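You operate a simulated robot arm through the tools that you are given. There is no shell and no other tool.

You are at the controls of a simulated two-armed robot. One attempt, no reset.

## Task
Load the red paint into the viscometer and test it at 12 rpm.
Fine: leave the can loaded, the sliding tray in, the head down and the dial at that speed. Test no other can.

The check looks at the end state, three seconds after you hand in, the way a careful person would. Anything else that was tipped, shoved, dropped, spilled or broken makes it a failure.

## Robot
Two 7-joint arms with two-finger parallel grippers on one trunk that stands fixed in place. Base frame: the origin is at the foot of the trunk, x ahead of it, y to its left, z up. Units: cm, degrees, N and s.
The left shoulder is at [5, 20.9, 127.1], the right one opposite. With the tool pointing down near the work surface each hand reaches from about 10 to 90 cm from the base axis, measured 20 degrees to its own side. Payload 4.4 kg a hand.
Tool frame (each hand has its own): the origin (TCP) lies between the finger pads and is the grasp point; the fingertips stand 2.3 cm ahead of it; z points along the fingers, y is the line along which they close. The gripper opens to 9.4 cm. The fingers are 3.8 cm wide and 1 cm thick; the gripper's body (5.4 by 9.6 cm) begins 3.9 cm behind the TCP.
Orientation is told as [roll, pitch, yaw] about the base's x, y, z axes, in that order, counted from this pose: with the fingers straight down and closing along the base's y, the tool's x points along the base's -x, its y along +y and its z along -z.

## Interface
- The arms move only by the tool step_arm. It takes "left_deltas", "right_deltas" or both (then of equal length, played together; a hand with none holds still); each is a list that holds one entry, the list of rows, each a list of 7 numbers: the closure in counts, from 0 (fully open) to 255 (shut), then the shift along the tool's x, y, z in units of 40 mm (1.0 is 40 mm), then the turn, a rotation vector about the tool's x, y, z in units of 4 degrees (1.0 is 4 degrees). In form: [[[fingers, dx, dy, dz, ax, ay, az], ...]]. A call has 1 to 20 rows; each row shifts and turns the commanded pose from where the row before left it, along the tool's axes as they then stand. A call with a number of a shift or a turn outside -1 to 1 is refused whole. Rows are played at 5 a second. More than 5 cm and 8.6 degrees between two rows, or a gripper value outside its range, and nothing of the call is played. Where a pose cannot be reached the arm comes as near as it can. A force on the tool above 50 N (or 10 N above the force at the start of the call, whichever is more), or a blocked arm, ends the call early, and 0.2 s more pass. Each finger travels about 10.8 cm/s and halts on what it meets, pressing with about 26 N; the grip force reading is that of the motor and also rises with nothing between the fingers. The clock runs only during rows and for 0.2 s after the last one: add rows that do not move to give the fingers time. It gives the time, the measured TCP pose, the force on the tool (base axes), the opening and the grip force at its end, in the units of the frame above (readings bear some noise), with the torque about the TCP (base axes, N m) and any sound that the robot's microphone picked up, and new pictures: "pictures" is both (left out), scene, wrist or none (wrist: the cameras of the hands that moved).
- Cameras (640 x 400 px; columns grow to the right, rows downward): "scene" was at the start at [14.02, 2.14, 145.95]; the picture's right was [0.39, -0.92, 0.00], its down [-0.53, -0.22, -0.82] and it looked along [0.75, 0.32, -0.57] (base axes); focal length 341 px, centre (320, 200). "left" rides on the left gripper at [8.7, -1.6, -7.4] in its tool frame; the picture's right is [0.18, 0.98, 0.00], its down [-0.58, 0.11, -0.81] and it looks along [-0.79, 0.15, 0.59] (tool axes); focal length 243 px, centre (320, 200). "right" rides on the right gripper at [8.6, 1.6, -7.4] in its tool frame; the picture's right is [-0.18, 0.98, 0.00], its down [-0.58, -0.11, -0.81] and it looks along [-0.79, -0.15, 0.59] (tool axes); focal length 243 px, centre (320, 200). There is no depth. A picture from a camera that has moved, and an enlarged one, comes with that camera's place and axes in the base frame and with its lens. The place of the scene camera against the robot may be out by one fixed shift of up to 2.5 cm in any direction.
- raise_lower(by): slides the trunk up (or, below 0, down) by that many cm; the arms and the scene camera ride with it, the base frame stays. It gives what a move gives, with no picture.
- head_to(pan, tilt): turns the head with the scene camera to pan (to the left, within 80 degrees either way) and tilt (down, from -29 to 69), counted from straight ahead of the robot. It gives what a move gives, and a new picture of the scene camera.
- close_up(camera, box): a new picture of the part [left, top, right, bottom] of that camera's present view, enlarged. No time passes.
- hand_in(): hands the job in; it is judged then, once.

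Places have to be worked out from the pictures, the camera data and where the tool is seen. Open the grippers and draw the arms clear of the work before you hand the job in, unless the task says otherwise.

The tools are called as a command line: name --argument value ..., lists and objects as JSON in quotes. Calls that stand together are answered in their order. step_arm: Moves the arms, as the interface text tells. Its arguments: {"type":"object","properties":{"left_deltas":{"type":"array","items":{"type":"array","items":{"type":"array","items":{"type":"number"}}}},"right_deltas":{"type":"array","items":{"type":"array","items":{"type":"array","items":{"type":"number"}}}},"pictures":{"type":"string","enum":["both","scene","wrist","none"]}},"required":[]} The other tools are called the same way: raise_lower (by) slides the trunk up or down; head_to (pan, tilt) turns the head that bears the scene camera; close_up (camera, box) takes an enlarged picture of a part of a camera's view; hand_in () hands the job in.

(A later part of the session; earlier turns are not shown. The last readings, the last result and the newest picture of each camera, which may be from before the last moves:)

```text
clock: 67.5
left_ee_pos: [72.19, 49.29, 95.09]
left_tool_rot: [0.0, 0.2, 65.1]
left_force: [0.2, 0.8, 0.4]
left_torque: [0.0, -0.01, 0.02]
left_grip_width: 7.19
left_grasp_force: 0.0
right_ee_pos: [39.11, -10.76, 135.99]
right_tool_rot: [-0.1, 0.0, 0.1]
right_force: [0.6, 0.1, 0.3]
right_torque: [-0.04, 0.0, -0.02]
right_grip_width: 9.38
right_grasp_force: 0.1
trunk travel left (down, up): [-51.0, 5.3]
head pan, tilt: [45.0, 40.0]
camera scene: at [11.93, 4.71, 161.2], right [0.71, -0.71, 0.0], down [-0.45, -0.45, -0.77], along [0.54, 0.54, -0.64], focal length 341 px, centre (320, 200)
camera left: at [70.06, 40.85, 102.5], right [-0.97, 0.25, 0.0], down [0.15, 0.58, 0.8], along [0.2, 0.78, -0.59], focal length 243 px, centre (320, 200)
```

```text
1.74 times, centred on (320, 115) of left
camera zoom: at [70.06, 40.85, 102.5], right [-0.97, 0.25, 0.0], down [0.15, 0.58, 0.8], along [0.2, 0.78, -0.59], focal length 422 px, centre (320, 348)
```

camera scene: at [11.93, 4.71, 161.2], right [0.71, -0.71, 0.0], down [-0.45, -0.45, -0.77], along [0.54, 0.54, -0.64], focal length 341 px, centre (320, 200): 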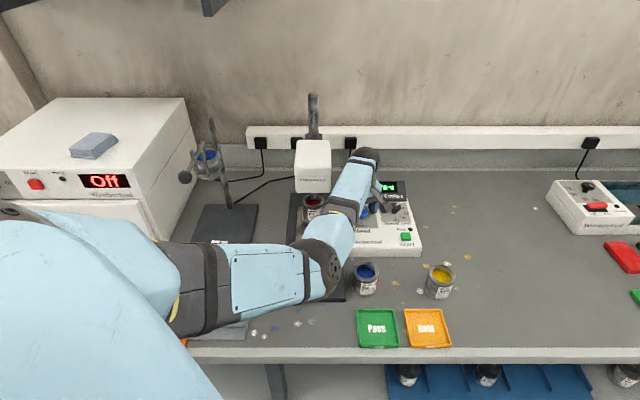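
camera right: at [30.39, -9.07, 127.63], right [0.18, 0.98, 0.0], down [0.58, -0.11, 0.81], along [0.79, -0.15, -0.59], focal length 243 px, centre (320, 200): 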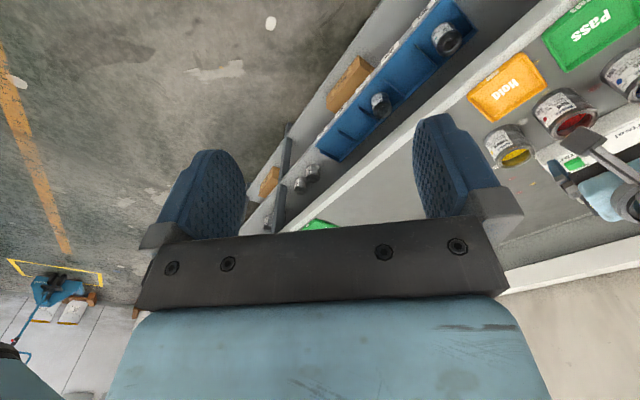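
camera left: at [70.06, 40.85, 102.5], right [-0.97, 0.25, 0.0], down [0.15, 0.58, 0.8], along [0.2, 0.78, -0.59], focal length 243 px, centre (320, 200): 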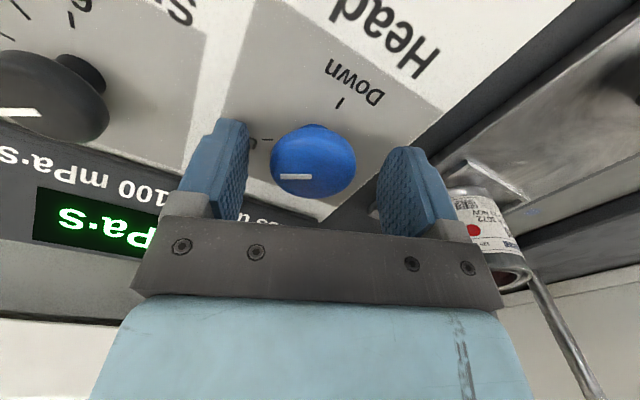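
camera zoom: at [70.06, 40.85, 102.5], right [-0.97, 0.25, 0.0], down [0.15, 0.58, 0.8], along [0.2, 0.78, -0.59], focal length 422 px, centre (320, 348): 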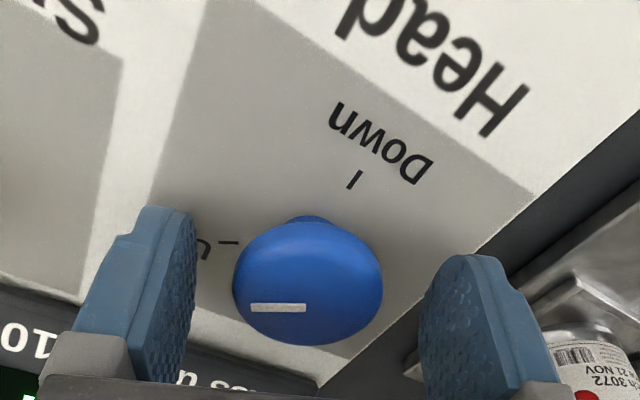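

The cap is between the pads, 3 mm off to one side. I shift, lower 3 mm more and close on it.

step_arm --left_deltas '[[[60, 0, -0.07, 0.075, 0, 0, 0], [60, 0, 0, 0, 0, 0, 0], [110, 0, 0, 0, 0, 0, 0], [150, 0, 0, 0, 0, 0, 0], [220, 0, 0, 0, 0, 0, 0], [220, 0, 0, 0, 0, 0, 0], [220, 0, 0, 0, 0, 0, 0]]]' --pictures "wrist"

```text
clock: 69.1
left_ee_pos: [72.56, 49.17, 94.66]
left_tool_rot: [0.0, 0.2, 65.0]
left_force: [-1.7, 0.6, 0.7]
left_torque: [0.02, 0.15, 0.01]
left_grip_width: 4.12
left_grasp_force: 44.8
right_ee_pos: [39.11, -10.68, 136.15]
right_tool_rot: [0.0, -0.1, 0.0]
right_force: [-0.5, 0.0, 0.1]
right_torque: [-0.01, -0.02, 0.0]
right_grip_width: 9.41
right_grasp_force: 0.1
trunk travel left (down, up): [-51.0, 5.3]
head pan, tilt: [45.0, 40.0]
camera left: at [70.37, 40.67, 102.24], right [-0.97, 0.25, 0.0], down [0.15, 0.58, 0.8], along [0.2, 0.78, -0.59], focal length 243 px, centre (320, 200)
```

left: 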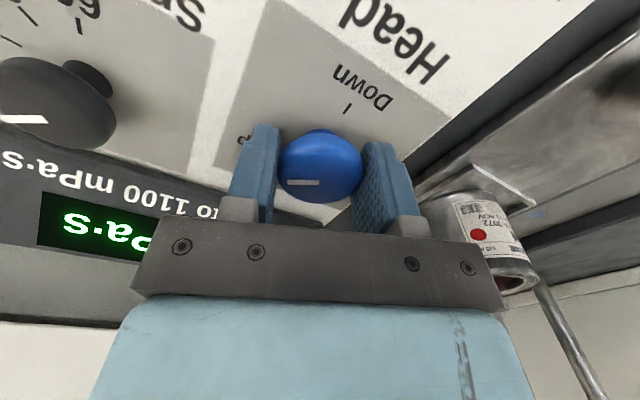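

The Head knob is gripped. I turn it 40° clockwise and watch torque and sound.

step_arm --left_deltas '[[[220, 0, 0, 0, 0, 0, 1], [220, 0, 0, 0, 0, 0, 1], [220, 0, 0, 0, 0, 0, 1], [220, 0, 0, 0, 0, 0, 1], [220, 0, 0, 0, 0, 0, 1], [220, 0, 0, 0, 0, 0, 1], [220, 0, 0, 0, 0, 0, 1], [220, 0, 0, 0, 0, 0, 1], [220, 0, 0, 0, 0, 0, 1], [220, 0, 0, 0, 0, 0, 1], [220, 0, 0, 0, 0, 0, 0]]]' --pictures "both"

close_up --camera "left" --box '[200, 0, 440, 230]'

```text
clock: 71.5
left_ee_pos: [72.56, 49.13, 94.7]
left_tool_rot: [0.0, 0.0, 25.0]
left_force: [-14.9, -7.3, -3.1]
left_torque: [0.17, -0.17, -0.02]
left_grip_width: 4.14
left_grasp_force: 44.7
right_ee_pos: [39.0, -10.81, 136.13]
right_tool_rot: [-0.1, -0.1, 0.1]
right_force: [1.1, 0.2, -0.2]
right_torque: [-0.01, 0.02, 0.01]
right_grip_width: 9.39
right_grasp_force: 0.2
trunk travel left (down, up): [-51.0, 5.3]
head pan, tilt: [45.0, 40.0]
camera scene: at [11.76, 4.62, 161.21], right [0.71, -0.71, 0.0], down [-0.45, -0.45, -0.77], along [0.54, 0.54, -0.64], focal length 341 px, centre (320, 200)
camera left: at [65.39, 44.07, 102.24], right [-0.58, 0.81, 0.0], down [0.48, 0.35, 0.8], along [0.66, 0.47, -0.59], focal length 243 px, centre (320, 200)
```

scene: 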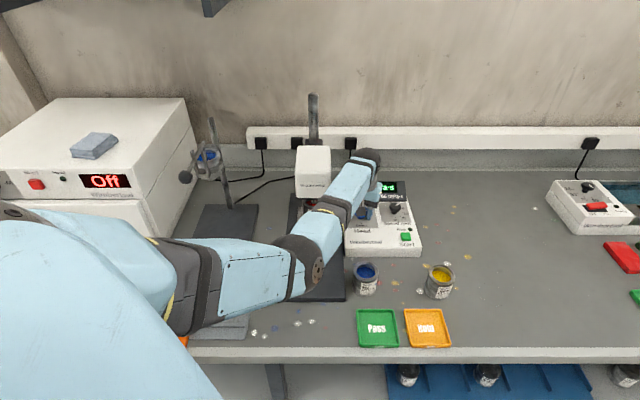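
left: 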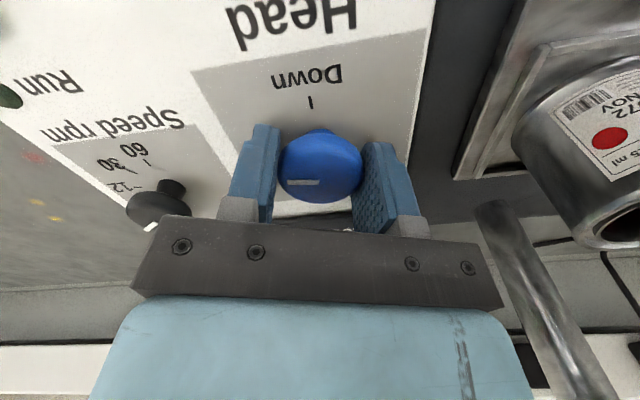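

```text
1.74 times, centred on (320, 115) of left
camera zoom: at [65.39, 44.07, 102.24], right [-0.58, 0.81, 0.0], down [0.48, 0.35, 0.8], along [0.66, 0.47, -0.59], focal length 422 px, centre (320, 348)
```

zoom: 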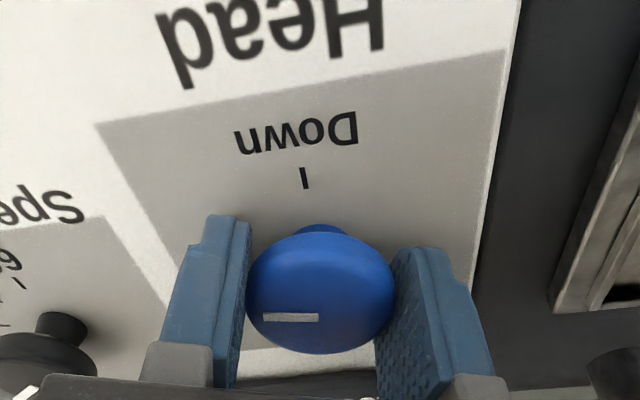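

The knob turned with the fingers (40° of 120°). I let go, lift, turn the hand back to yaw 65, lower and grip again.

step_arm --left_deltas '[[[120, 0, 0, 0, 0, 0, 0], [60, 0, 0, 0, 0, 0, 0], [60, 0, 0, -0.75, 0, 0, 0], [60, 0, 0, 0, 0, 0, -1], [60, 0, 0, 0, 0, 0, -1], [60, 0, 0, 0, 0, 0, -1], [60, 0, 0, 0, 0, 0, -1], [60, 0, 0, 0, 0, 0, -1], [60, 0, 0, 0, 0, 0, -1], [60, 0, 0, 0, 0, 0, -1], [60, 0, 0, 0, 0, 0, -1], [60, 0, 0, 0, 0, 0, -1], [60, 0, 0, 0, 0, 0, -1], [60, 0, 0, 0.4, 0, 0, 0], [60, 0, 0, 0.35, 0, 0, 0], [60, 0, 0, 0, 0, 0, 0]]]' --pictures "wrist"

close_up --camera "left" --box '[200, 0, 440, 230]'

```text
clock: 74.9
left_ee_pos: [72.55, 49.15, 94.6]
left_tool_rot: [0.0, 0.0, 65.2]
left_force: [-0.2, 0.7, 0.1]
left_torque: [-0.01, 0.0, -0.03]
left_grip_width: 7.19
left_grasp_force: 0.0
right_ee_pos: [39.16, -10.7, 136.07]
right_tool_rot: [0.1, 0.0, -0.1]
right_force: [-0.3, 0.5, 0.7]
right_torque: [-0.01, 0.0, -0.02]
right_grip_width: 9.38
right_grasp_force: 0.1
trunk travel left (down, up): [-51.0, 5.3]
head pan, tilt: [45.0, 40.0]
camera left: at [70.4, 40.66, 102.08], right [-0.97, 0.25, 0.0], down [0.15, 0.57, 0.8], along [0.2, 0.78, -0.59], focal length 243 px, centre (320, 200)
```

left: 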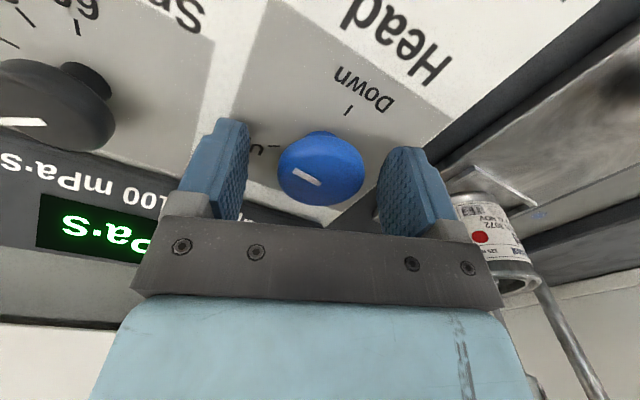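

```text
1.74 times, centred on (320, 115) of left
camera zoom: at [70.4, 40.66, 102.08], right [-0.97, 0.25, 0.0], down [0.15, 0.57, 0.8], along [0.2, 0.78, -0.59], focal length 422 px, centre (320, 348)
```

zoom: 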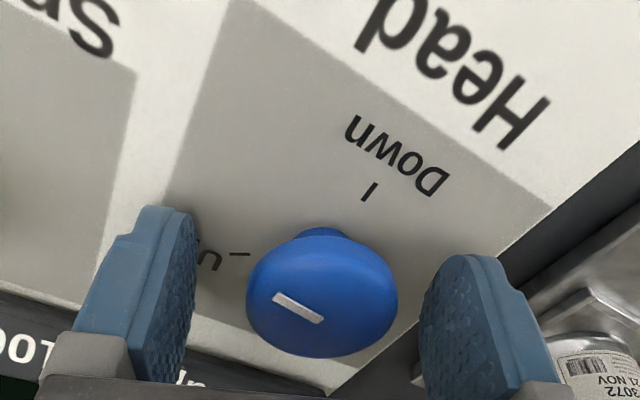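

The knob stayed where I left it. I grip it and turn another 40°.

step_arm --left_deltas '[[[120, 0, 0, 0, 0, 0, 0], [160, 0, 0, 0, 0, 0, 0], [220, 0, 0, 0, 0, 0, 0], [220, 0, 0, 0, 0, 0, 0], [220, 0, 0, 0, 0, 0, 1], [220, 0, 0, 0, 0, 0, 1], [220, 0, 0, 0, 0, 0, 1], [220, 0, 0, 0, 0, 0, 1], [220, 0, 0, 0, 0, 0, 1], [220, 0, 0, 0, 0, 0, 1], [220, 0, 0, 0, 0, 0, 1], [220, 0, 0, 0, 0, 0, 1], [220, 0, 0, 0, 0, 0, 1], [220, 0, 0, 0, 0, 0, 1], [220, 0, 0, 0, 0, 0, 0]]]' --pictures "both"

close_up --camera "left" --box '[200, 0, 440, 230]'

```text
clock: 78.1
left_ee_pos: [72.48, 49.17, 94.45]
left_tool_rot: [-0.2, 0.3, 25.1]
left_force: [-15.6, -1.9, -10.9]
left_torque: [-0.5, 1.06, -0.01]
left_grip_width: 4.12
left_grasp_force: 45.0
right_ee_pos: [39.14, -10.61, 136.09]
right_tool_rot: [0.0, 0.0, 0.0]
right_force: [-0.8, 0.1, -0.2]
right_torque: [0.0, -0.03, -0.03]
right_grip_width: 9.41
right_grasp_force: 0.1
trunk travel left (down, up): [-51.0, 5.3]
head pan, tilt: [45.0, 40.0]
camera scene: at [11.9, 4.82, 161.19], right [0.71, -0.71, 0.0], down [-0.45, -0.46, -0.77], along [0.54, 0.54, -0.64], focal length 341 px, centre (320, 200)
camera left: at [65.44, 44.09, 102.08], right [-0.58, 0.81, 0.0], down [0.48, 0.35, 0.8], along [0.65, 0.47, -0.6], focal length 243 px, centre (320, 200)
```

scene: 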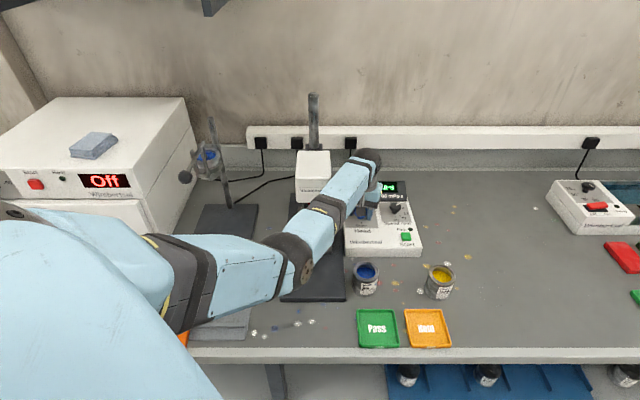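
left: 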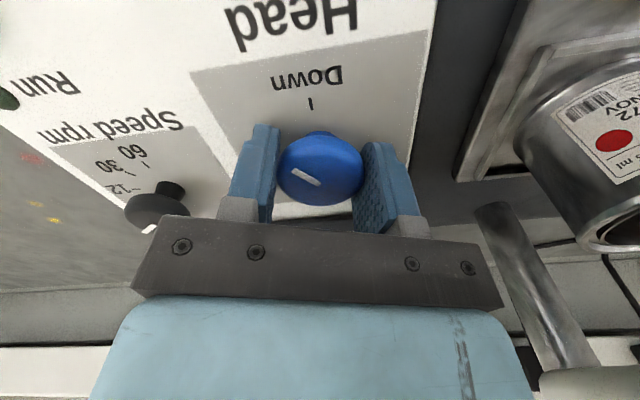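

```text
1.74 times, centred on (320, 115) of left
camera zoom: at [65.44, 44.09, 102.08], right [-0.58, 0.81, 0.0], down [0.48, 0.35, 0.8], along [0.65, 0.47, -0.6], focal length 422 px, centre (320, 348)
```

zoom: 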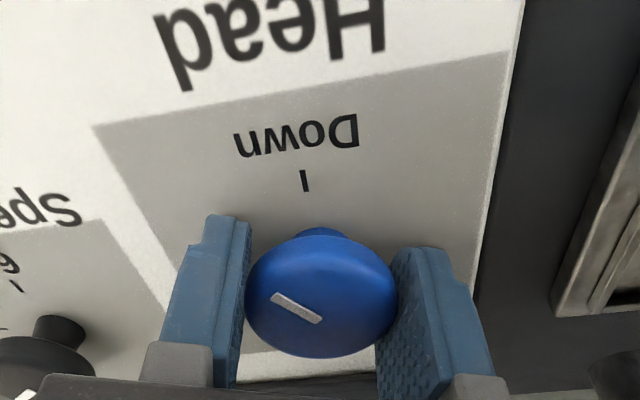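

The viscometer head has begun to come down, and the hand reads a 1 N·m torque, so I check whether the head is touching my arm.

close_up --camera "scene" --box '[260, 80, 430, 290]'

step_arm --left_deltas '[[[220, 0, 0, 0, 0, 0, 0]]]' --pictures "both"

close_up --camera "scene" --box '[260, 80, 430, 290]'

```text
1.90 times, centred on (345, 185) of scene
camera zoom: at [11.9, 4.82, 161.19], right [0.71, -0.71, 0.0], down [-0.45, -0.46, -0.77], along [0.54, 0.54, -0.64], focal length 649 px, centre (272, 229)
```

zoom: 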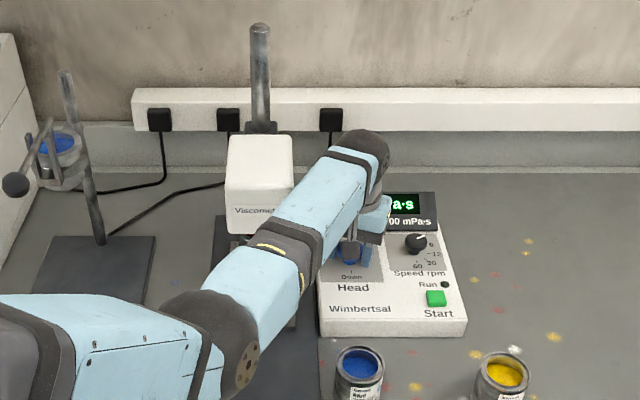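

```text
clock: 78.5
left_ee_pos: [72.65, 49.26, 94.63]
left_tool_rot: [-0.1, 0.3, 24.9]
left_force: [-17.9, -2.6, -12.5]
left_torque: [-0.37, 0.75, 0.01]
left_grip_width: 4.12
left_grasp_force: 45.0
right_ee_pos: [39.16, -10.63, 136.03]
right_tool_rot: [0.0, 0.0, 0.0]
right_force: [0.0, -0.4, -0.3]
right_torque: [0.0, -0.02, -0.02]
right_grip_width: 9.39
right_grasp_force: 0.0
trunk travel left (down, up): [-51.0, 5.3]
head pan, tilt: [45.0, 40.0]
camera scene: at [11.89, 4.82, 161.19], right [0.71, -0.71, 0.0], down [-0.45, -0.46, -0.77], along [0.54, 0.54, -0.64], focal length 341 px, centre (320, 200)
camera left: at [65.44, 44.08, 102.07], right [-0.58, 0.81, 0.0], down [0.48, 0.35, 0.8], along [0.65, 0.47, -0.6], focal length 243 px, centre (320, 200)
```

scene: 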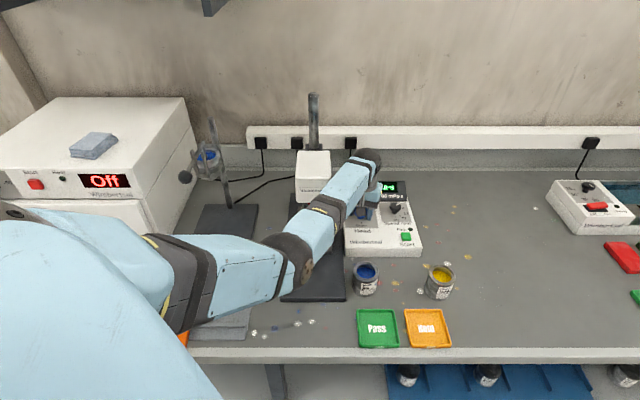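
left: 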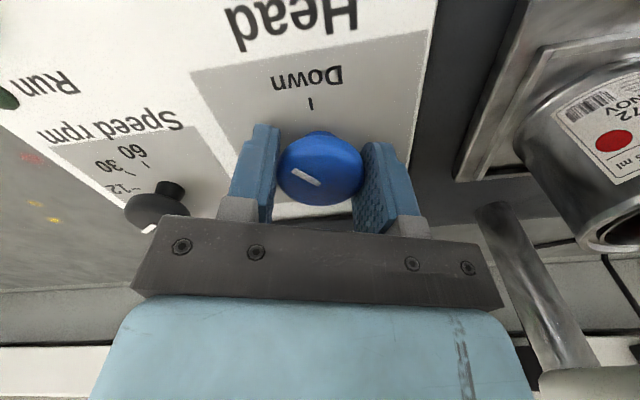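

```text
1.90 times, centred on (345, 185) of scene
camera zoom: at [11.89, 4.82, 161.19], right [0.71, -0.71, 0.0], down [-0.45, -0.46, -0.77], along [0.54, 0.54, -0.64], focal length 649 px, centre (272, 229)
```

zoom: 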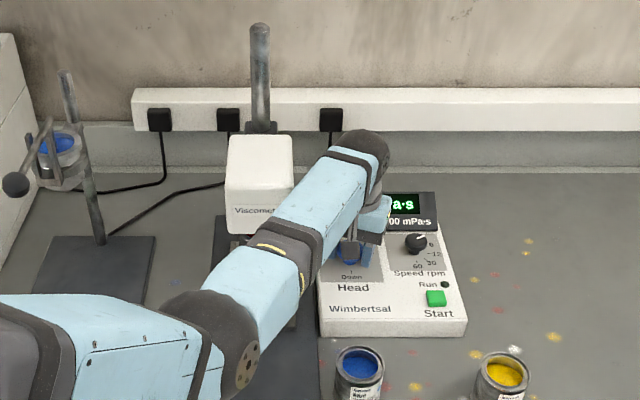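

Head seems paused partway down with the knob about two-thirds turned. I open the fingers to see whether any load on the arm remains.

step_arm --left_deltas '[[[120, 0, 0, 0, 0, 0, 0], [60, 0, 0, 0, 0, 0, 0], [60, 0, 0, 0, 0, 0, 0]]]' --pictures "both"

close_up --camera "scene" --box '[260, 80, 430, 290]'

```text
clock: 79.3
left_ee_pos: [72.67, 49.07, 94.76]
left_tool_rot: [-0.1, 0.1, 25.0]
left_force: [-0.3, -0.2, 0.3]
left_torque: [0.01, 0.03, -0.02]
left_grip_width: 7.16
left_grasp_force: 0.1
right_ee_pos: [39.19, -10.79, 135.95]
right_tool_rot: [0.0, 0.0, 0.0]
right_force: [0.8, -1.3, 0.8]
right_torque: [0.01, 0.03, -0.02]
right_grip_width: 9.39
right_grasp_force: 0.1
trunk travel left (down, up): [-51.0, 5.3]
head pan, tilt: [45.0, 40.0]
camera scene: at [11.94, 4.67, 161.2], right [0.71, -0.71, 0.0], down [-0.45, -0.45, -0.77], along [0.54, 0.54, -0.64], focal length 341 px, centre (320, 200)
camera left: at [65.52, 44.02, 102.2], right [-0.58, 0.81, 0.0], down [0.48, 0.35, 0.81], along [0.65, 0.47, -0.59], focal length 243 px, centre (320, 200)
```

scene: 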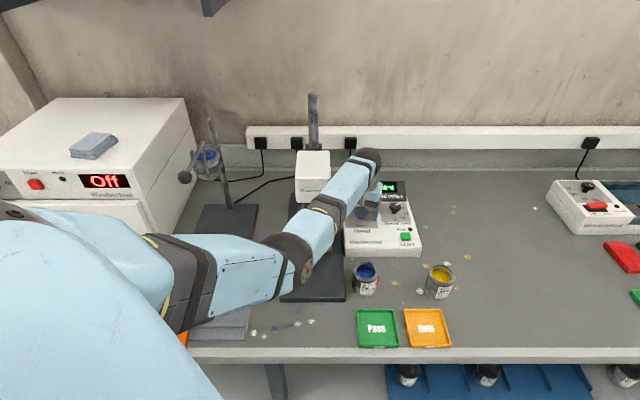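
left: 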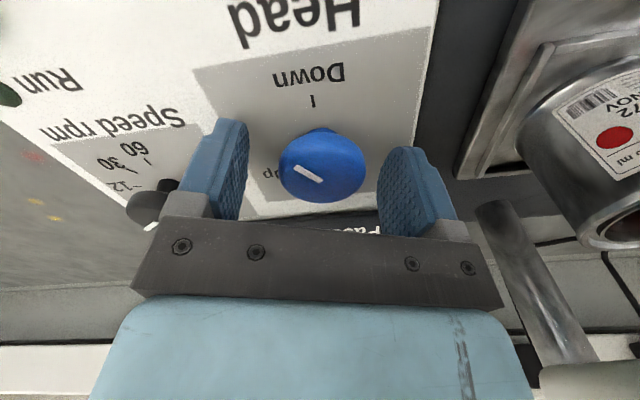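

```text
1.90 times, centred on (345, 185) of scene
camera zoom: at [11.94, 4.67, 161.2], right [0.71, -0.71, 0.0], down [-0.45, -0.45, -0.77], along [0.54, 0.54, -0.64], focal length 649 px, centre (272, 229)
```

zoom: 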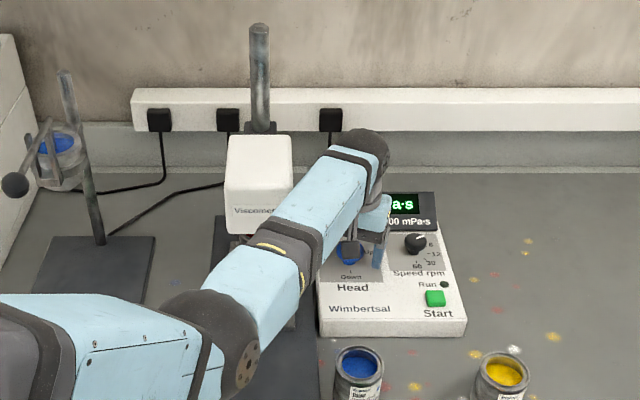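

No load remains, so the arm is clear and it was just grip strain. I go back to yaw 65 for the last 40° of the turn.

step_arm --left_deltas '[[[60, 0, 0, -0.75, 0, 0, 0], [60, 0, 0, 0, 0, 0, -1], [60, 0, 0, 0, 0, 0, -1], [60, 0, 0, 0, 0, 0, -1], [60, 0, 0, 0, 0, 0, -1], [60, 0, 0, 0, 0, 0, -1], [60, 0, 0, 0, 0, 0, -1], [60, 0, 0, 0, 0, 0, -1], [60, 0, 0, 0, 0, 0, -1], [60, 0, 0, 0, 0, 0, -1], [60, 0, 0, 0, 0, 0, -1], [60, 0, 0, 0.4, 0, 0, 0], [60, 0, 0, 0.35, 0, 0, 0], [60, 0, 0, 0, 0, 0, 0]]]' --pictures "wrist"

close_up --camera "left" --box '[200, 0, 440, 230]'

```text
clock: 82.3
left_ee_pos: [72.54, 49.17, 94.7]
left_tool_rot: [0.0, 0.2, 65.1]
left_force: [0.0, -0.2, 0.4]
left_torque: [-0.03, -0.03, 0.01]
left_grip_width: 7.21
left_grasp_force: 0.2
right_ee_pos: [39.11, -10.7, 136.04]
right_tool_rot: [0.0, 0.0, 0.0]
right_force: [0.3, -0.3, 0.5]
right_torque: [-0.04, -0.03, 0.03]
right_grip_width: 9.41
right_grasp_force: 0.1
trunk travel left (down, up): [-51.0, 5.3]
head pan, tilt: [45.0, 40.0]
camera left: at [70.39, 40.7, 102.25], right [-0.97, 0.25, 0.0], down [0.15, 0.58, 0.8], along [0.2, 0.78, -0.59], focal length 243 px, centre (320, 200)
```

left: 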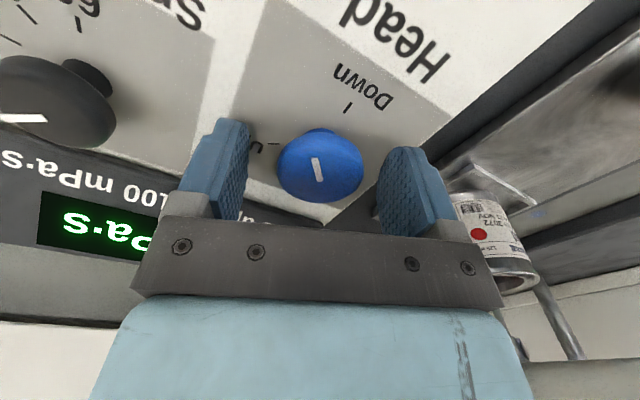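

```text
1.74 times, centred on (320, 115) of left
camera zoom: at [70.39, 40.7, 102.25], right [-0.97, 0.25, 0.0], down [0.15, 0.58, 0.8], along [0.2, 0.78, -0.59], focal length 422 px, centre (320, 348)
```

zoom: 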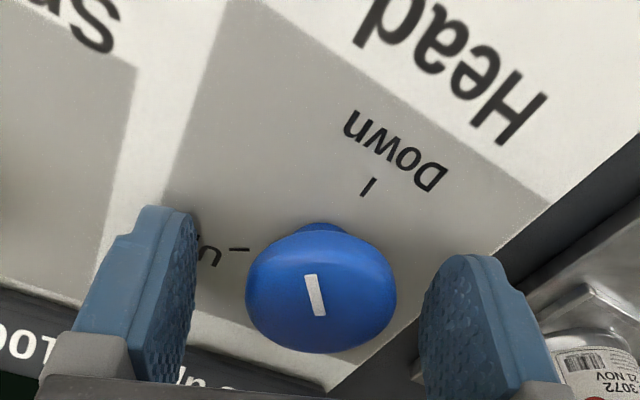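

The pointer has about 40° left to the Down tick. I grip and turn the last part.

step_arm --left_deltas '[[[120, 0, 0, 0, 0, 0, 0], [160, 0, 0, 0, 0, 0, 0], [220, 0, 0, 0, 0, 0, 0], [220, 0, 0, 0, 0, 0, 0], [220, 0, 0, 0, 0, 0, 1], [220, 0, 0, 0, 0, 0, 1], [220, 0, 0, 0, 0, 0, 1], [220, 0, 0, 0, 0, 0, 1], [220, 0, 0, 0, 0, 0, 1], [220, 0, 0, 0, 0, 0, 1], [220, 0, 0, 0, 0, 0, 1], [220, 0, 0, 0, 0, 0, 1], [220, 0, 0, 0, 0, 0, 1], [220, 0, 0, 0, 0, 0, 1], [220, 0, 0, 0, 0, 0, 0]]]' --pictures "both"

close_up --camera "left" --box '[200, 0, 440, 230]'

```text
clock: 85.5
left_ee_pos: [72.51, 49.16, 94.76]
left_tool_rot: [-0.2, 0.0, 25.0]
left_force: [4.2, -2.4, 5.2]
left_torque: [-0.24, 0.39, 0.0]
left_grip_width: 4.14
left_grasp_force: 45.1
right_ee_pos: [39.08, -10.75, 135.99]
right_tool_rot: [0.0, 0.1, -0.1]
right_force: [0.3, -0.2, 0.1]
right_torque: [0.01, -0.01, 0.03]
right_grip_width: 9.4
right_grasp_force: 0.1
trunk travel left (down, up): [-51.0, 5.3]
head pan, tilt: [45.0, 40.0]
camera scene: at [11.91, 4.63, 161.21], right [0.71, -0.71, 0.0], down [-0.45, -0.45, -0.77], along [0.54, 0.54, -0.64], focal length 341 px, centre (320, 200)
camera left: at [65.44, 44.08, 102.21], right [-0.58, 0.81, 0.0], down [0.48, 0.35, 0.81], along [0.66, 0.47, -0.59], focal length 243 px, centre (320, 200)
```

scene: 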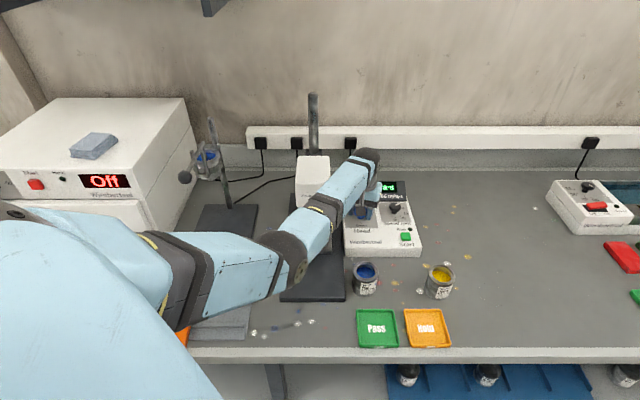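
left: 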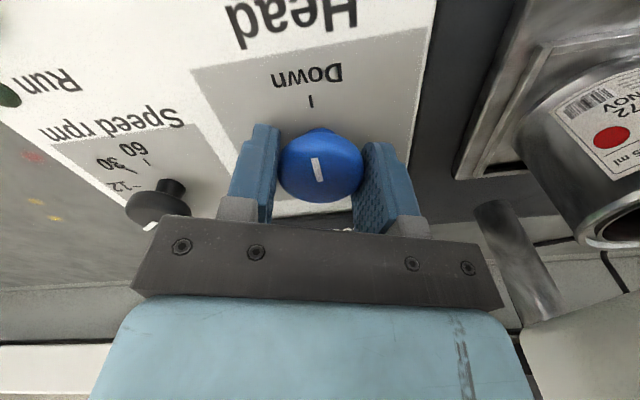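

```text
1.74 times, centred on (320, 115) of left
camera zoom: at [65.44, 44.08, 102.21], right [-0.58, 0.81, 0.0], down [0.48, 0.35, 0.81], along [0.66, 0.47, -0.59], focal length 422 px, centre (320, 348)
```

zoom: 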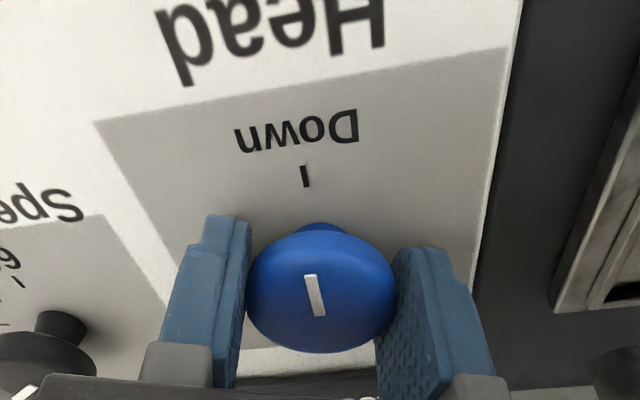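

The head is lower now and the pointer lies on the Down tick within a few degrees. I nudge it a bit further to meet the end stop.

step_arm --left_deltas '[[[220, 0, 0, 0, 0, 0, 0.75], [220, 0, 0, 0, 0, 0, 0.75], [220, 0, 0, 0, 0, 0, 0]]]' --pictures "both"

close_up --camera "left" --box '[200, 0, 440, 230]'

close_up --camera "scene" --box '[260, 80, 430, 290]'

```text
clock: 86.3
left_ee_pos: [72.5, 49.16, 94.82]
left_tool_rot: [-0.1, 0.1, 18.9]
left_force: [2.0, -5.3, 3.8]
left_torque: [-0.01, -0.36, 0.52]
left_grip_width: 4.12
left_grasp_force: 44.6
right_ee_pos: [39.13, -10.72, 136.04]
right_tool_rot: [0.0, -0.1, 0.0]
right_force: [0.0, 0.1, -0.2]
right_torque: [-0.02, 0.04, 0.03]
right_grip_width: 9.41
right_grasp_force: 0.1
trunk travel left (down, up): [-51.0, 5.3]
head pan, tilt: [45.0, 40.0]
camera scene: at [11.89, 4.61, 161.21], right [0.71, -0.71, 0.0], down [-0.45, -0.45, -0.77], along [0.54, 0.54, -0.64], focal length 341 px, centre (320, 200)
camera left: at [64.95, 44.85, 102.19], right [-0.49, 0.87, 0.0], down [0.52, 0.29, 0.81], along [0.7, 0.4, -0.59], focal length 243 px, centre (320, 200)
```

scene: 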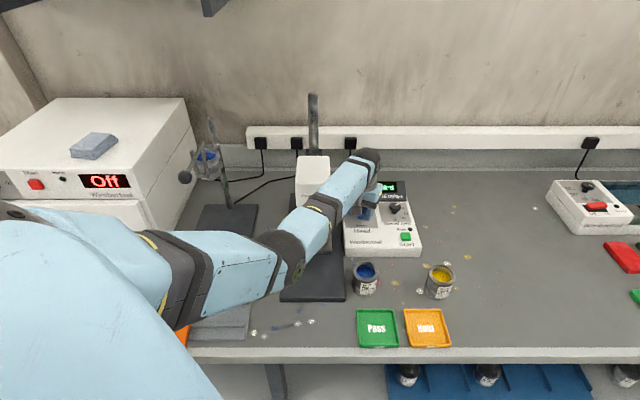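
left: 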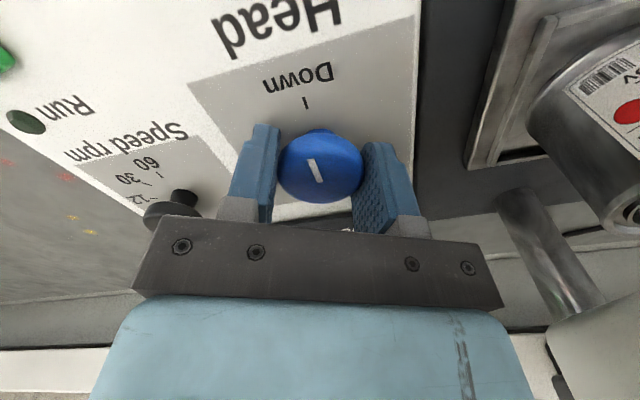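

```text
1.74 times, centred on (320, 115) of left
camera zoom: at [64.95, 44.85, 102.19], right [-0.49, 0.87, 0.0], down [0.52, 0.29, 0.81], along [0.7, 0.4, -0.59], focal length 422 px, centre (320, 348)
```

zoom: 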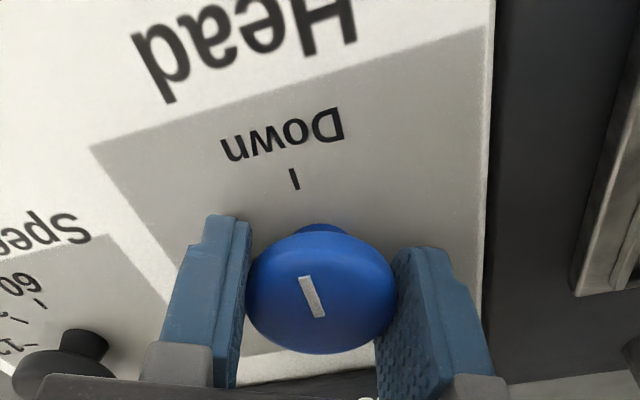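

```text
1.90 times, centred on (345, 185) of scene
camera zoom: at [11.89, 4.61, 161.21], right [0.71, -0.71, 0.0], down [-0.45, -0.45, -0.77], along [0.54, 0.54, -0.64], focal length 649 px, centre (272, 229)
```

zoom: 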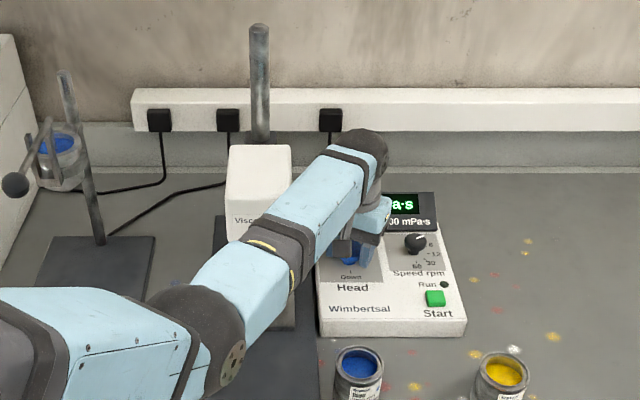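

Torque about z rose, so the knob is at its Down stop. I let go, lift and turn back to yaw 65 to view the speed dial.

step_arm --left_deltas '[[[120, 0, 0, 0, 0, 0, 0], [60, 0, 0, 0, 0, 0, 0], [60, 0, 0, -0.7, 0, 0, 0], [60, 0, 0, -0.8, 0, 0, 0], [60, 0, 0, 0, 0, 0, -1], [60, 0, 0, 0, 0, 0, -1], [60, 0, 0, 0, 0, 0, -1], [60, 0, 0, 0, 0, 0, -1], [60, 0, 0, 0, 0, 0, -1], [60, 0, 0, 0, 0, 0, -1], [60, 0, 0, 0, 0, 0, -1], [60, 0, 0, 0, 0, 0, -1], [60, 0, 0, 0, 0, 0, -1], [60, 0, 0, 0, 0, 0, -1], [60, 0, 0, 0, 0, 0, -1], [60, 0, 0, 0, 0, 0, -0.5], [60, 0, 0, 0, 0, 0, 0]]]' --pictures "both"

close_up --camera "left" --box '[0, 0, 240, 230]'

close_up --camera "scene" --box '[260, 80, 430, 290]'

```text
clock: 89.9
left_ee_pos: [72.61, 49.15, 100.76]
left_tool_rot: [0.0, 0.2, 65.1]
left_force: [-0.1, -0.2, 0.4]
left_torque: [-0.03, 0.01, 0.01]
left_grip_width: 7.18
left_grasp_force: 0.1
right_ee_pos: [39.2, -10.7, 136.04]
right_tool_rot: [0.1, 0.1, -0.1]
right_force: [0.6, 0.7, 0.4]
right_torque: [0.0, 0.01, 0.01]
right_grip_width: 9.41
right_grasp_force: 0.0
trunk travel left (down, up): [-51.0, 5.3]
head pan, tilt: [45.0, 40.0]
camera scene: at [11.93, 4.71, 161.2], right [0.71, -0.71, 0.0], down [-0.45, -0.45, -0.77], along [0.54, 0.54, -0.64], focal length 341 px, centre (320, 200)
camera left: at [70.51, 40.67, 108.22], right [-0.97, 0.25, 0.0], down [0.15, 0.58, 0.8], along [0.2, 0.78, -0.59], focal length 243 px, centre (320, 200)
```

scene: 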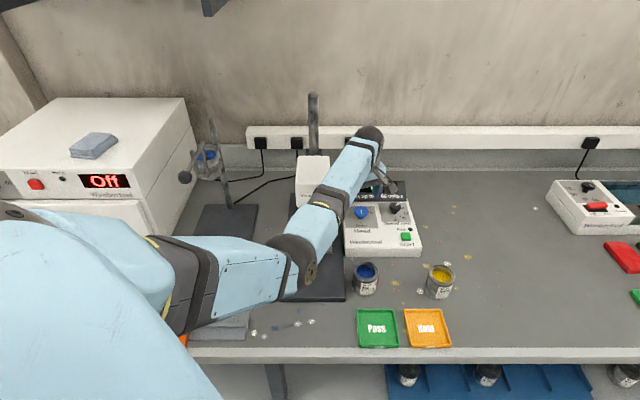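
left: 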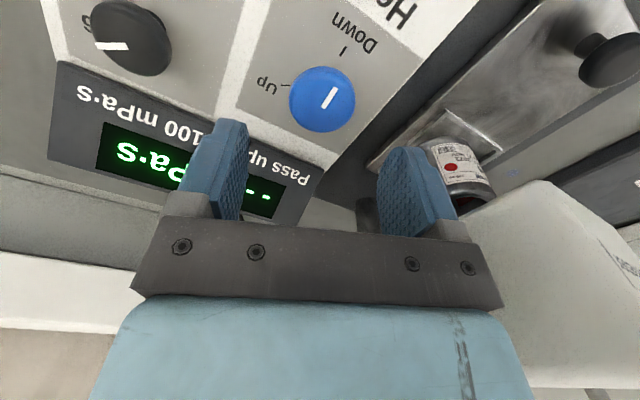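

```text
1.74 times, centred on (120, 115) of left
camera zoom: at [70.51, 40.67, 108.22], right [-0.97, 0.25, 0.0], down [0.15, 0.58, 0.8], along [0.2, 0.78, -0.59], focal length 422 px, centre (668, 348)
```

zoom: 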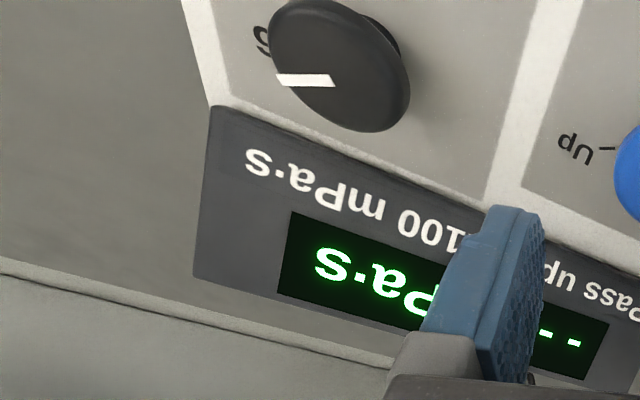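

```text
1.90 times, centred on (345, 185) of scene
camera zoom: at [11.93, 4.71, 161.2], right [0.71, -0.71, 0.0], down [-0.45, -0.45, -0.77], along [0.54, 0.54, -0.64], focal length 649 px, centre (272, 229)
```

zoom: 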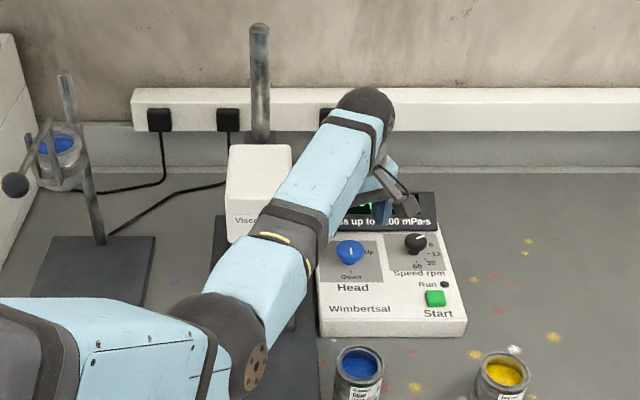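

Head knob now reads Down and the viscometer head is lowered. Next I move across to above the Speed knob, near (81.1, 43.2).

step_arm --left_deltas '[[[60, 0.15, -0.85, -0.1, 0, 0, 0], [60, 0.15, -0.85, -0.1, 0, 0, 0], [60, 0.15, -0.85, -0.1, 0, 0, 0], [60, 0, 0, 0, 0, 0, 0]]]' --pictures "both"

close_up --camera "left" --box '[200, 0, 440, 230]'

```text
clock: 90.9
left_ee_pos: [80.77, 43.3, 102.04]
left_tool_rot: [0.0, 0.2, 65.1]
left_force: [0.6, 0.8, 0.3]
left_torque: [-0.01, 0.01, 0.04]
left_grip_width: 7.2
left_grasp_force: 0.0
right_ee_pos: [39.29, -10.65, 136.09]
right_tool_rot: [0.0, 0.0, -0.1]
right_force: [-0.4, -0.4, -0.2]
right_torque: [-0.03, 0.0, 0.01]
right_grip_width: 9.4
right_grasp_force: 0.1
trunk travel left (down, up): [-51.0, 5.3]
head pan, tilt: [45.0, 40.0]
camera scene: at [11.92, 4.76, 161.2], right [0.71, -0.71, 0.0], down [-0.45, -0.45, -0.77], along [0.54, 0.54, -0.64], focal length 341 px, centre (320, 200)
camera left: at [78.65, 34.88, 109.47], right [-0.97, 0.25, 0.0], down [0.15, 0.58, 0.8], along [0.2, 0.78, -0.59], focal length 243 px, centre (320, 200)
```

scene: 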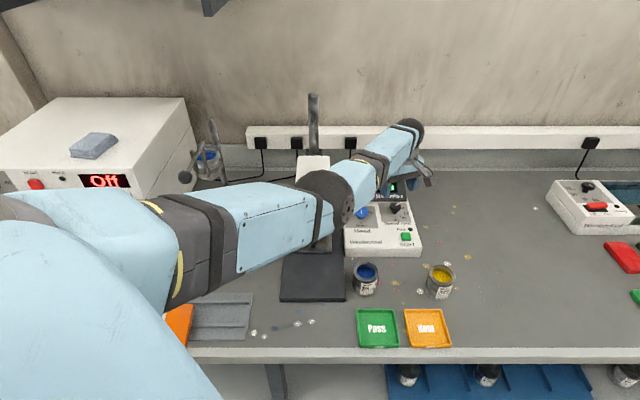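
left: 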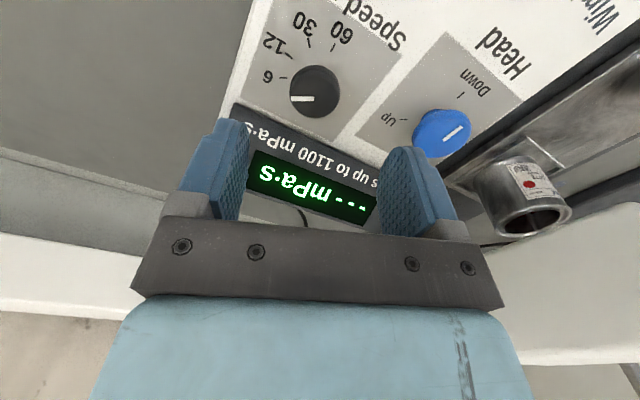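

```text
1.74 times, centred on (320, 115) of left
camera zoom: at [78.65, 34.88, 109.47], right [-0.97, 0.25, 0.0], down [0.15, 0.58, 0.8], along [0.2, 0.78, -0.59], focal length 422 px, centre (320, 348)
```

zoom: 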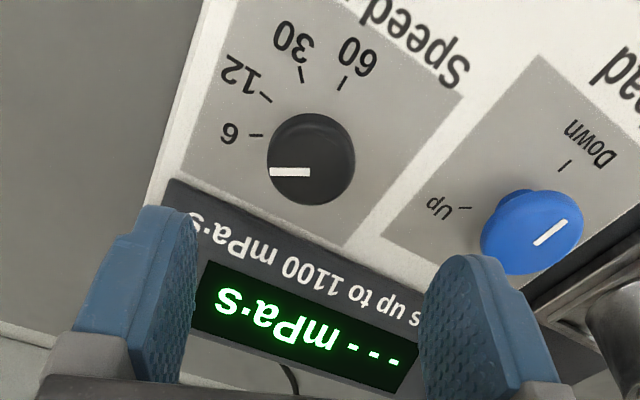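

The dial is clear: ticks 6, 12, 30, 60 at 40° spacing, pointer on 6. The knob (3.3 cm) is near (81.15, 43.3) with the display close behind, so I narrow the fingers and stay slightly toward the front, lowering partway.

step_arm --left_deltas '[[[125, 0.06, -0.085, 0.5, 0, 0, 0], [125, 0, 0, 0.55, 0, 0, 0], [125, 0, 0, 0, 0, 0, 0]]]' --pictures "wrist"

close_up --camera "left" --box '[200, 0, 440, 230]'

```text
clock: 91.7
left_ee_pos: [80.06, 42.91, 98.03]
left_tool_rot: [0.0, 0.2, 65.0]
left_force: [-0.3, 0.2, -0.1]
left_torque: [-0.01, -0.01, 0.02]
left_grip_width: 4.79
left_grasp_force: 0.0
left hand out of reach, approached as far as the arm can: row 2
right_ee_pos: [39.21, -10.79, 136.14]
right_tool_rot: [0.0, 0.0, 0.0]
right_force: [-0.7, 0.2, 0.4]
right_torque: [0.0, -0.01, 0.02]
right_grip_width: 9.42
right_grasp_force: 0.1
trunk travel left (down, up): [-51.0, 5.3]
head pan, tilt: [45.0, 40.0]
camera left: at [77.97, 34.38, 105.47], right [-0.97, 0.25, 0.0], down [0.15, 0.58, 0.8], along [0.2, 0.78, -0.59], focal length 243 px, centre (320, 200)
```

left: 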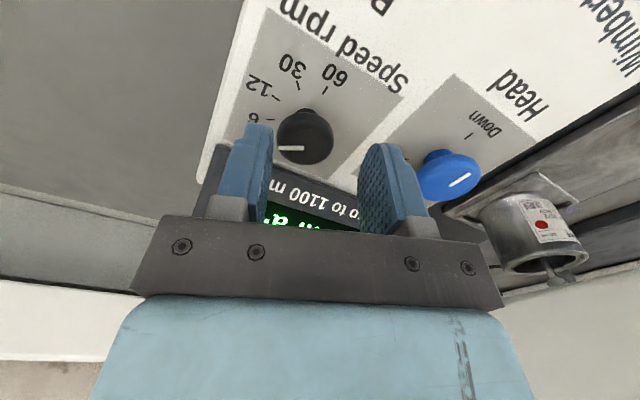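

```text
1.74 times, centred on (320, 115) of left
camera zoom: at [77.97, 34.38, 105.47], right [-0.97, 0.25, 0.0], down [0.15, 0.58, 0.8], along [0.2, 0.78, -0.59], focal length 422 px, centre (320, 348)
```

zoom: 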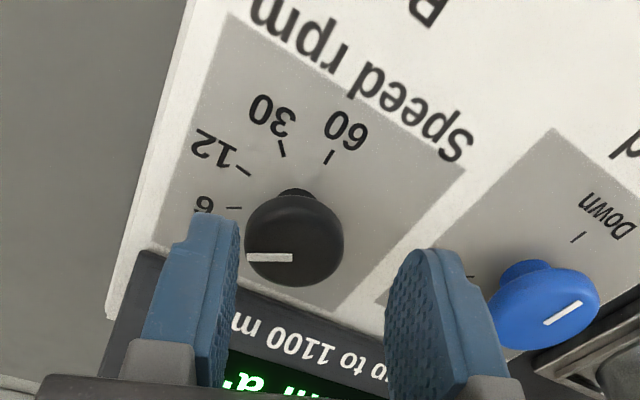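

The arm runs out of reach at this height. Lowering the trunk will bring the shoulder nearer, so I raise the hand 10 cm first and then lower the trunk by 10 cm.

step_arm --left_deltas '[[[125, 0, 0, -0.8, 0, 0, 0], [125, 0, 0, -0.9, 0, 0, 0], [125, 0, 0, -0.9, 0, 0, 0], [125, 0, 0, 0, 0, 0, 0]]]' --pictures "none"

raise_lower --by -10

step_arm --left_deltas '[[[125, 0, 0, 0, 0, 0, 0]]]' --pictures "both"

close_up --camera "left" --box '[200, 0, 440, 230]'

```text
clock: 92.7
left_ee_pos: [79.98, 42.99, 108.22]
left_tool_rot: [0.1, 0.3, 65.1]
left_force: [0.0, 0.1, 0.1]
left_torque: [-0.02, 0.02, -0.02]
left_grip_width: 4.8
left_grasp_force: 0.1
right_ee_pos: [39.18, -10.69, 136.06]
right_tool_rot: [-0.1, 0.0, -0.1]
right_force: [-0.1, 0.1, -0.4]
right_torque: [0.02, -0.01, -0.01]
right_grip_width: 9.4
right_grasp_force: 0.1
trunk travel left (down, up): [-51.0, 5.3]
head pan, tilt: [45.0, 40.0]
```

```text
clock: 94.0
left_ee_pos: [80.16, 42.8, 98.25]
left_tool_rot: [0.0, 0.2, 65.1]
left_force: [-1.3, -0.3, 0.7]
left_torque: [-0.01, 0.01, -0.04]
left_grip_width: 4.81
left_grasp_force: 0.0
right_ee_pos: [39.22, -10.66, 126.07]
right_tool_rot: [0.0, 0.0, 0.0]
right_force: [0.8, -0.2, -0.3]
right_torque: [0.02, -0.03, 0.0]
right_grip_width: 9.42
right_grasp_force: 0.0
trunk travel left (down, up): [-41.0, 15.3]
head pan, tilt: [45.0, 40.0]
```

```text
clock: 94.5
left_ee_pos: [80.11, 42.83, 98.25]
left_tool_rot: [0.0, 0.2, 65.1]
left_force: [0.3, 0.6, 0.0]
left_torque: [-0.01, -0.05, 0.02]
left_grip_width: 4.83
left_grasp_force: 0.1
right_ee_pos: [39.12, -10.74, 126.05]
right_tool_rot: [0.0, 0.0, 0.0]
right_force: [0.2, -0.2, 0.0]
right_torque: [0.0, -0.05, 0.0]
right_grip_width: 9.43
right_grasp_force: 0.1
trunk travel left (down, up): [-41.0, 15.3]
head pan, tilt: [45.0, 40.0]
camera scene: at [11.94, 4.71, 151.2], right [0.71, -0.71, 0.0], down [-0.45, -0.45, -0.77], along [0.54, 0.54, -0.64], focal length 341 px, centre (320, 200)
camera left: at [77.95, 34.43, 105.7], right [-0.97, 0.25, 0.0], down [0.15, 0.58, 0.8], along [0.2, 0.78, -0.59], focal length 243 px, centre (320, 200)
```

scene: 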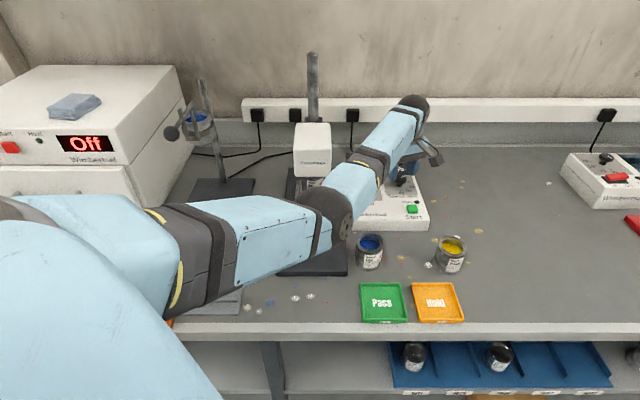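
left: 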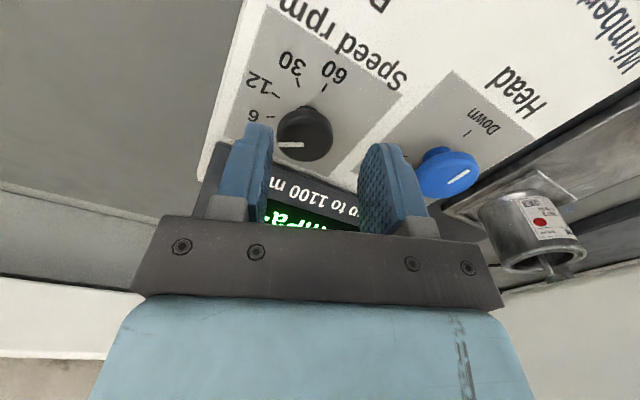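

```text
1.74 times, centred on (320, 115) of left
camera zoom: at [77.95, 34.43, 105.7], right [-0.97, 0.25, 0.0], down [0.15, 0.58, 0.8], along [0.2, 0.78, -0.59], focal length 422 px, centre (320, 348)
```

zoom: 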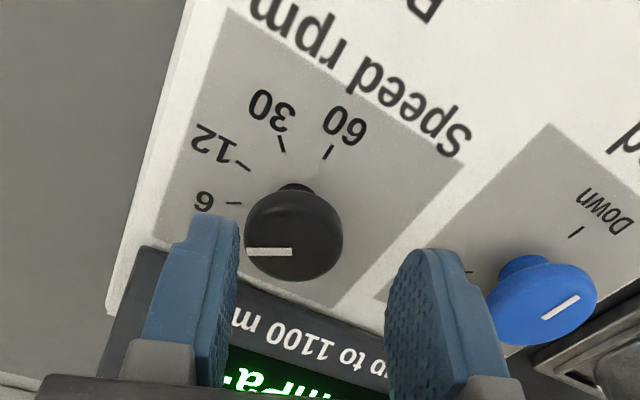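

The knob is 1.05 cm forward and 0.73 cm to the right of the finger axis. I shift accordingly and descend to z 95.1, checking reach.

step_arm --left_deltas '[[[125, -0.15, -0.175, 0, 0, 0, 0], [125, 0, 0, 0.4, 0, 0, 0], [125, 0, 0, 0.3, 0, 0, 0], [125, 0, 0, 0, 0, 0, 0]]]' --pictures "wrist"

close_up --camera "left" --box '[200, 0, 440, 230]'

```text
clock: 95.5
left_ee_pos: [80.75, 43.15, 95.38]
left_tool_rot: [0.1, 0.2, 65.1]
left_force: [0.0, 0.0, 0.8]
left_torque: [0.02, 0.01, 0.02]
left_grip_width: 4.8
left_grasp_force: 0.1
right_ee_pos: [39.15, -10.68, 126.13]
right_tool_rot: [0.0, 0.0, -0.1]
right_force: [-0.4, -0.3, -0.8]
right_torque: [0.01, -0.05, -0.01]
right_grip_width: 9.38
right_grasp_force: 0.0
trunk travel left (down, up): [-41.0, 15.3]
head pan, tilt: [45.0, 40.0]
camera left: at [78.81, 34.64, 102.82], right [-0.97, 0.25, 0.0], down [0.15, 0.58, 0.8], along [0.2, 0.78, -0.59], focal length 243 px, centre (320, 200)
```

left: 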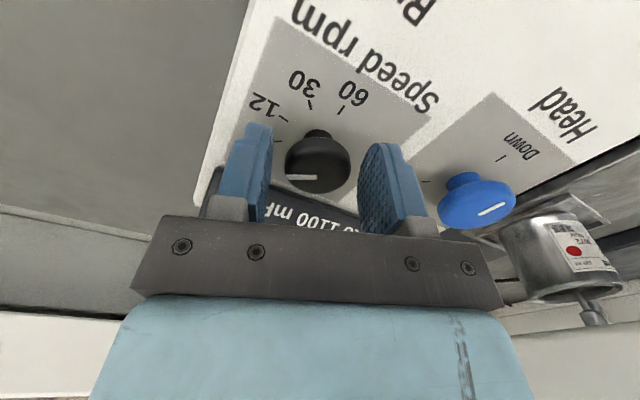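

```text
1.74 times, centred on (320, 115) of left
camera zoom: at [78.81, 34.64, 102.82], right [-0.97, 0.25, 0.0], down [0.15, 0.58, 0.8], along [0.2, 0.78, -0.59], focal length 422 px, centre (320, 348)
```

zoom: 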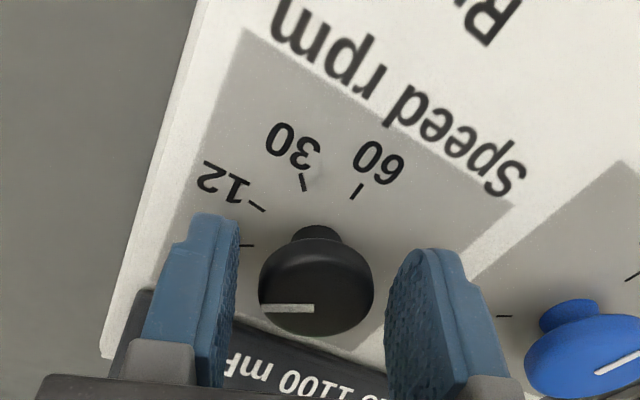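

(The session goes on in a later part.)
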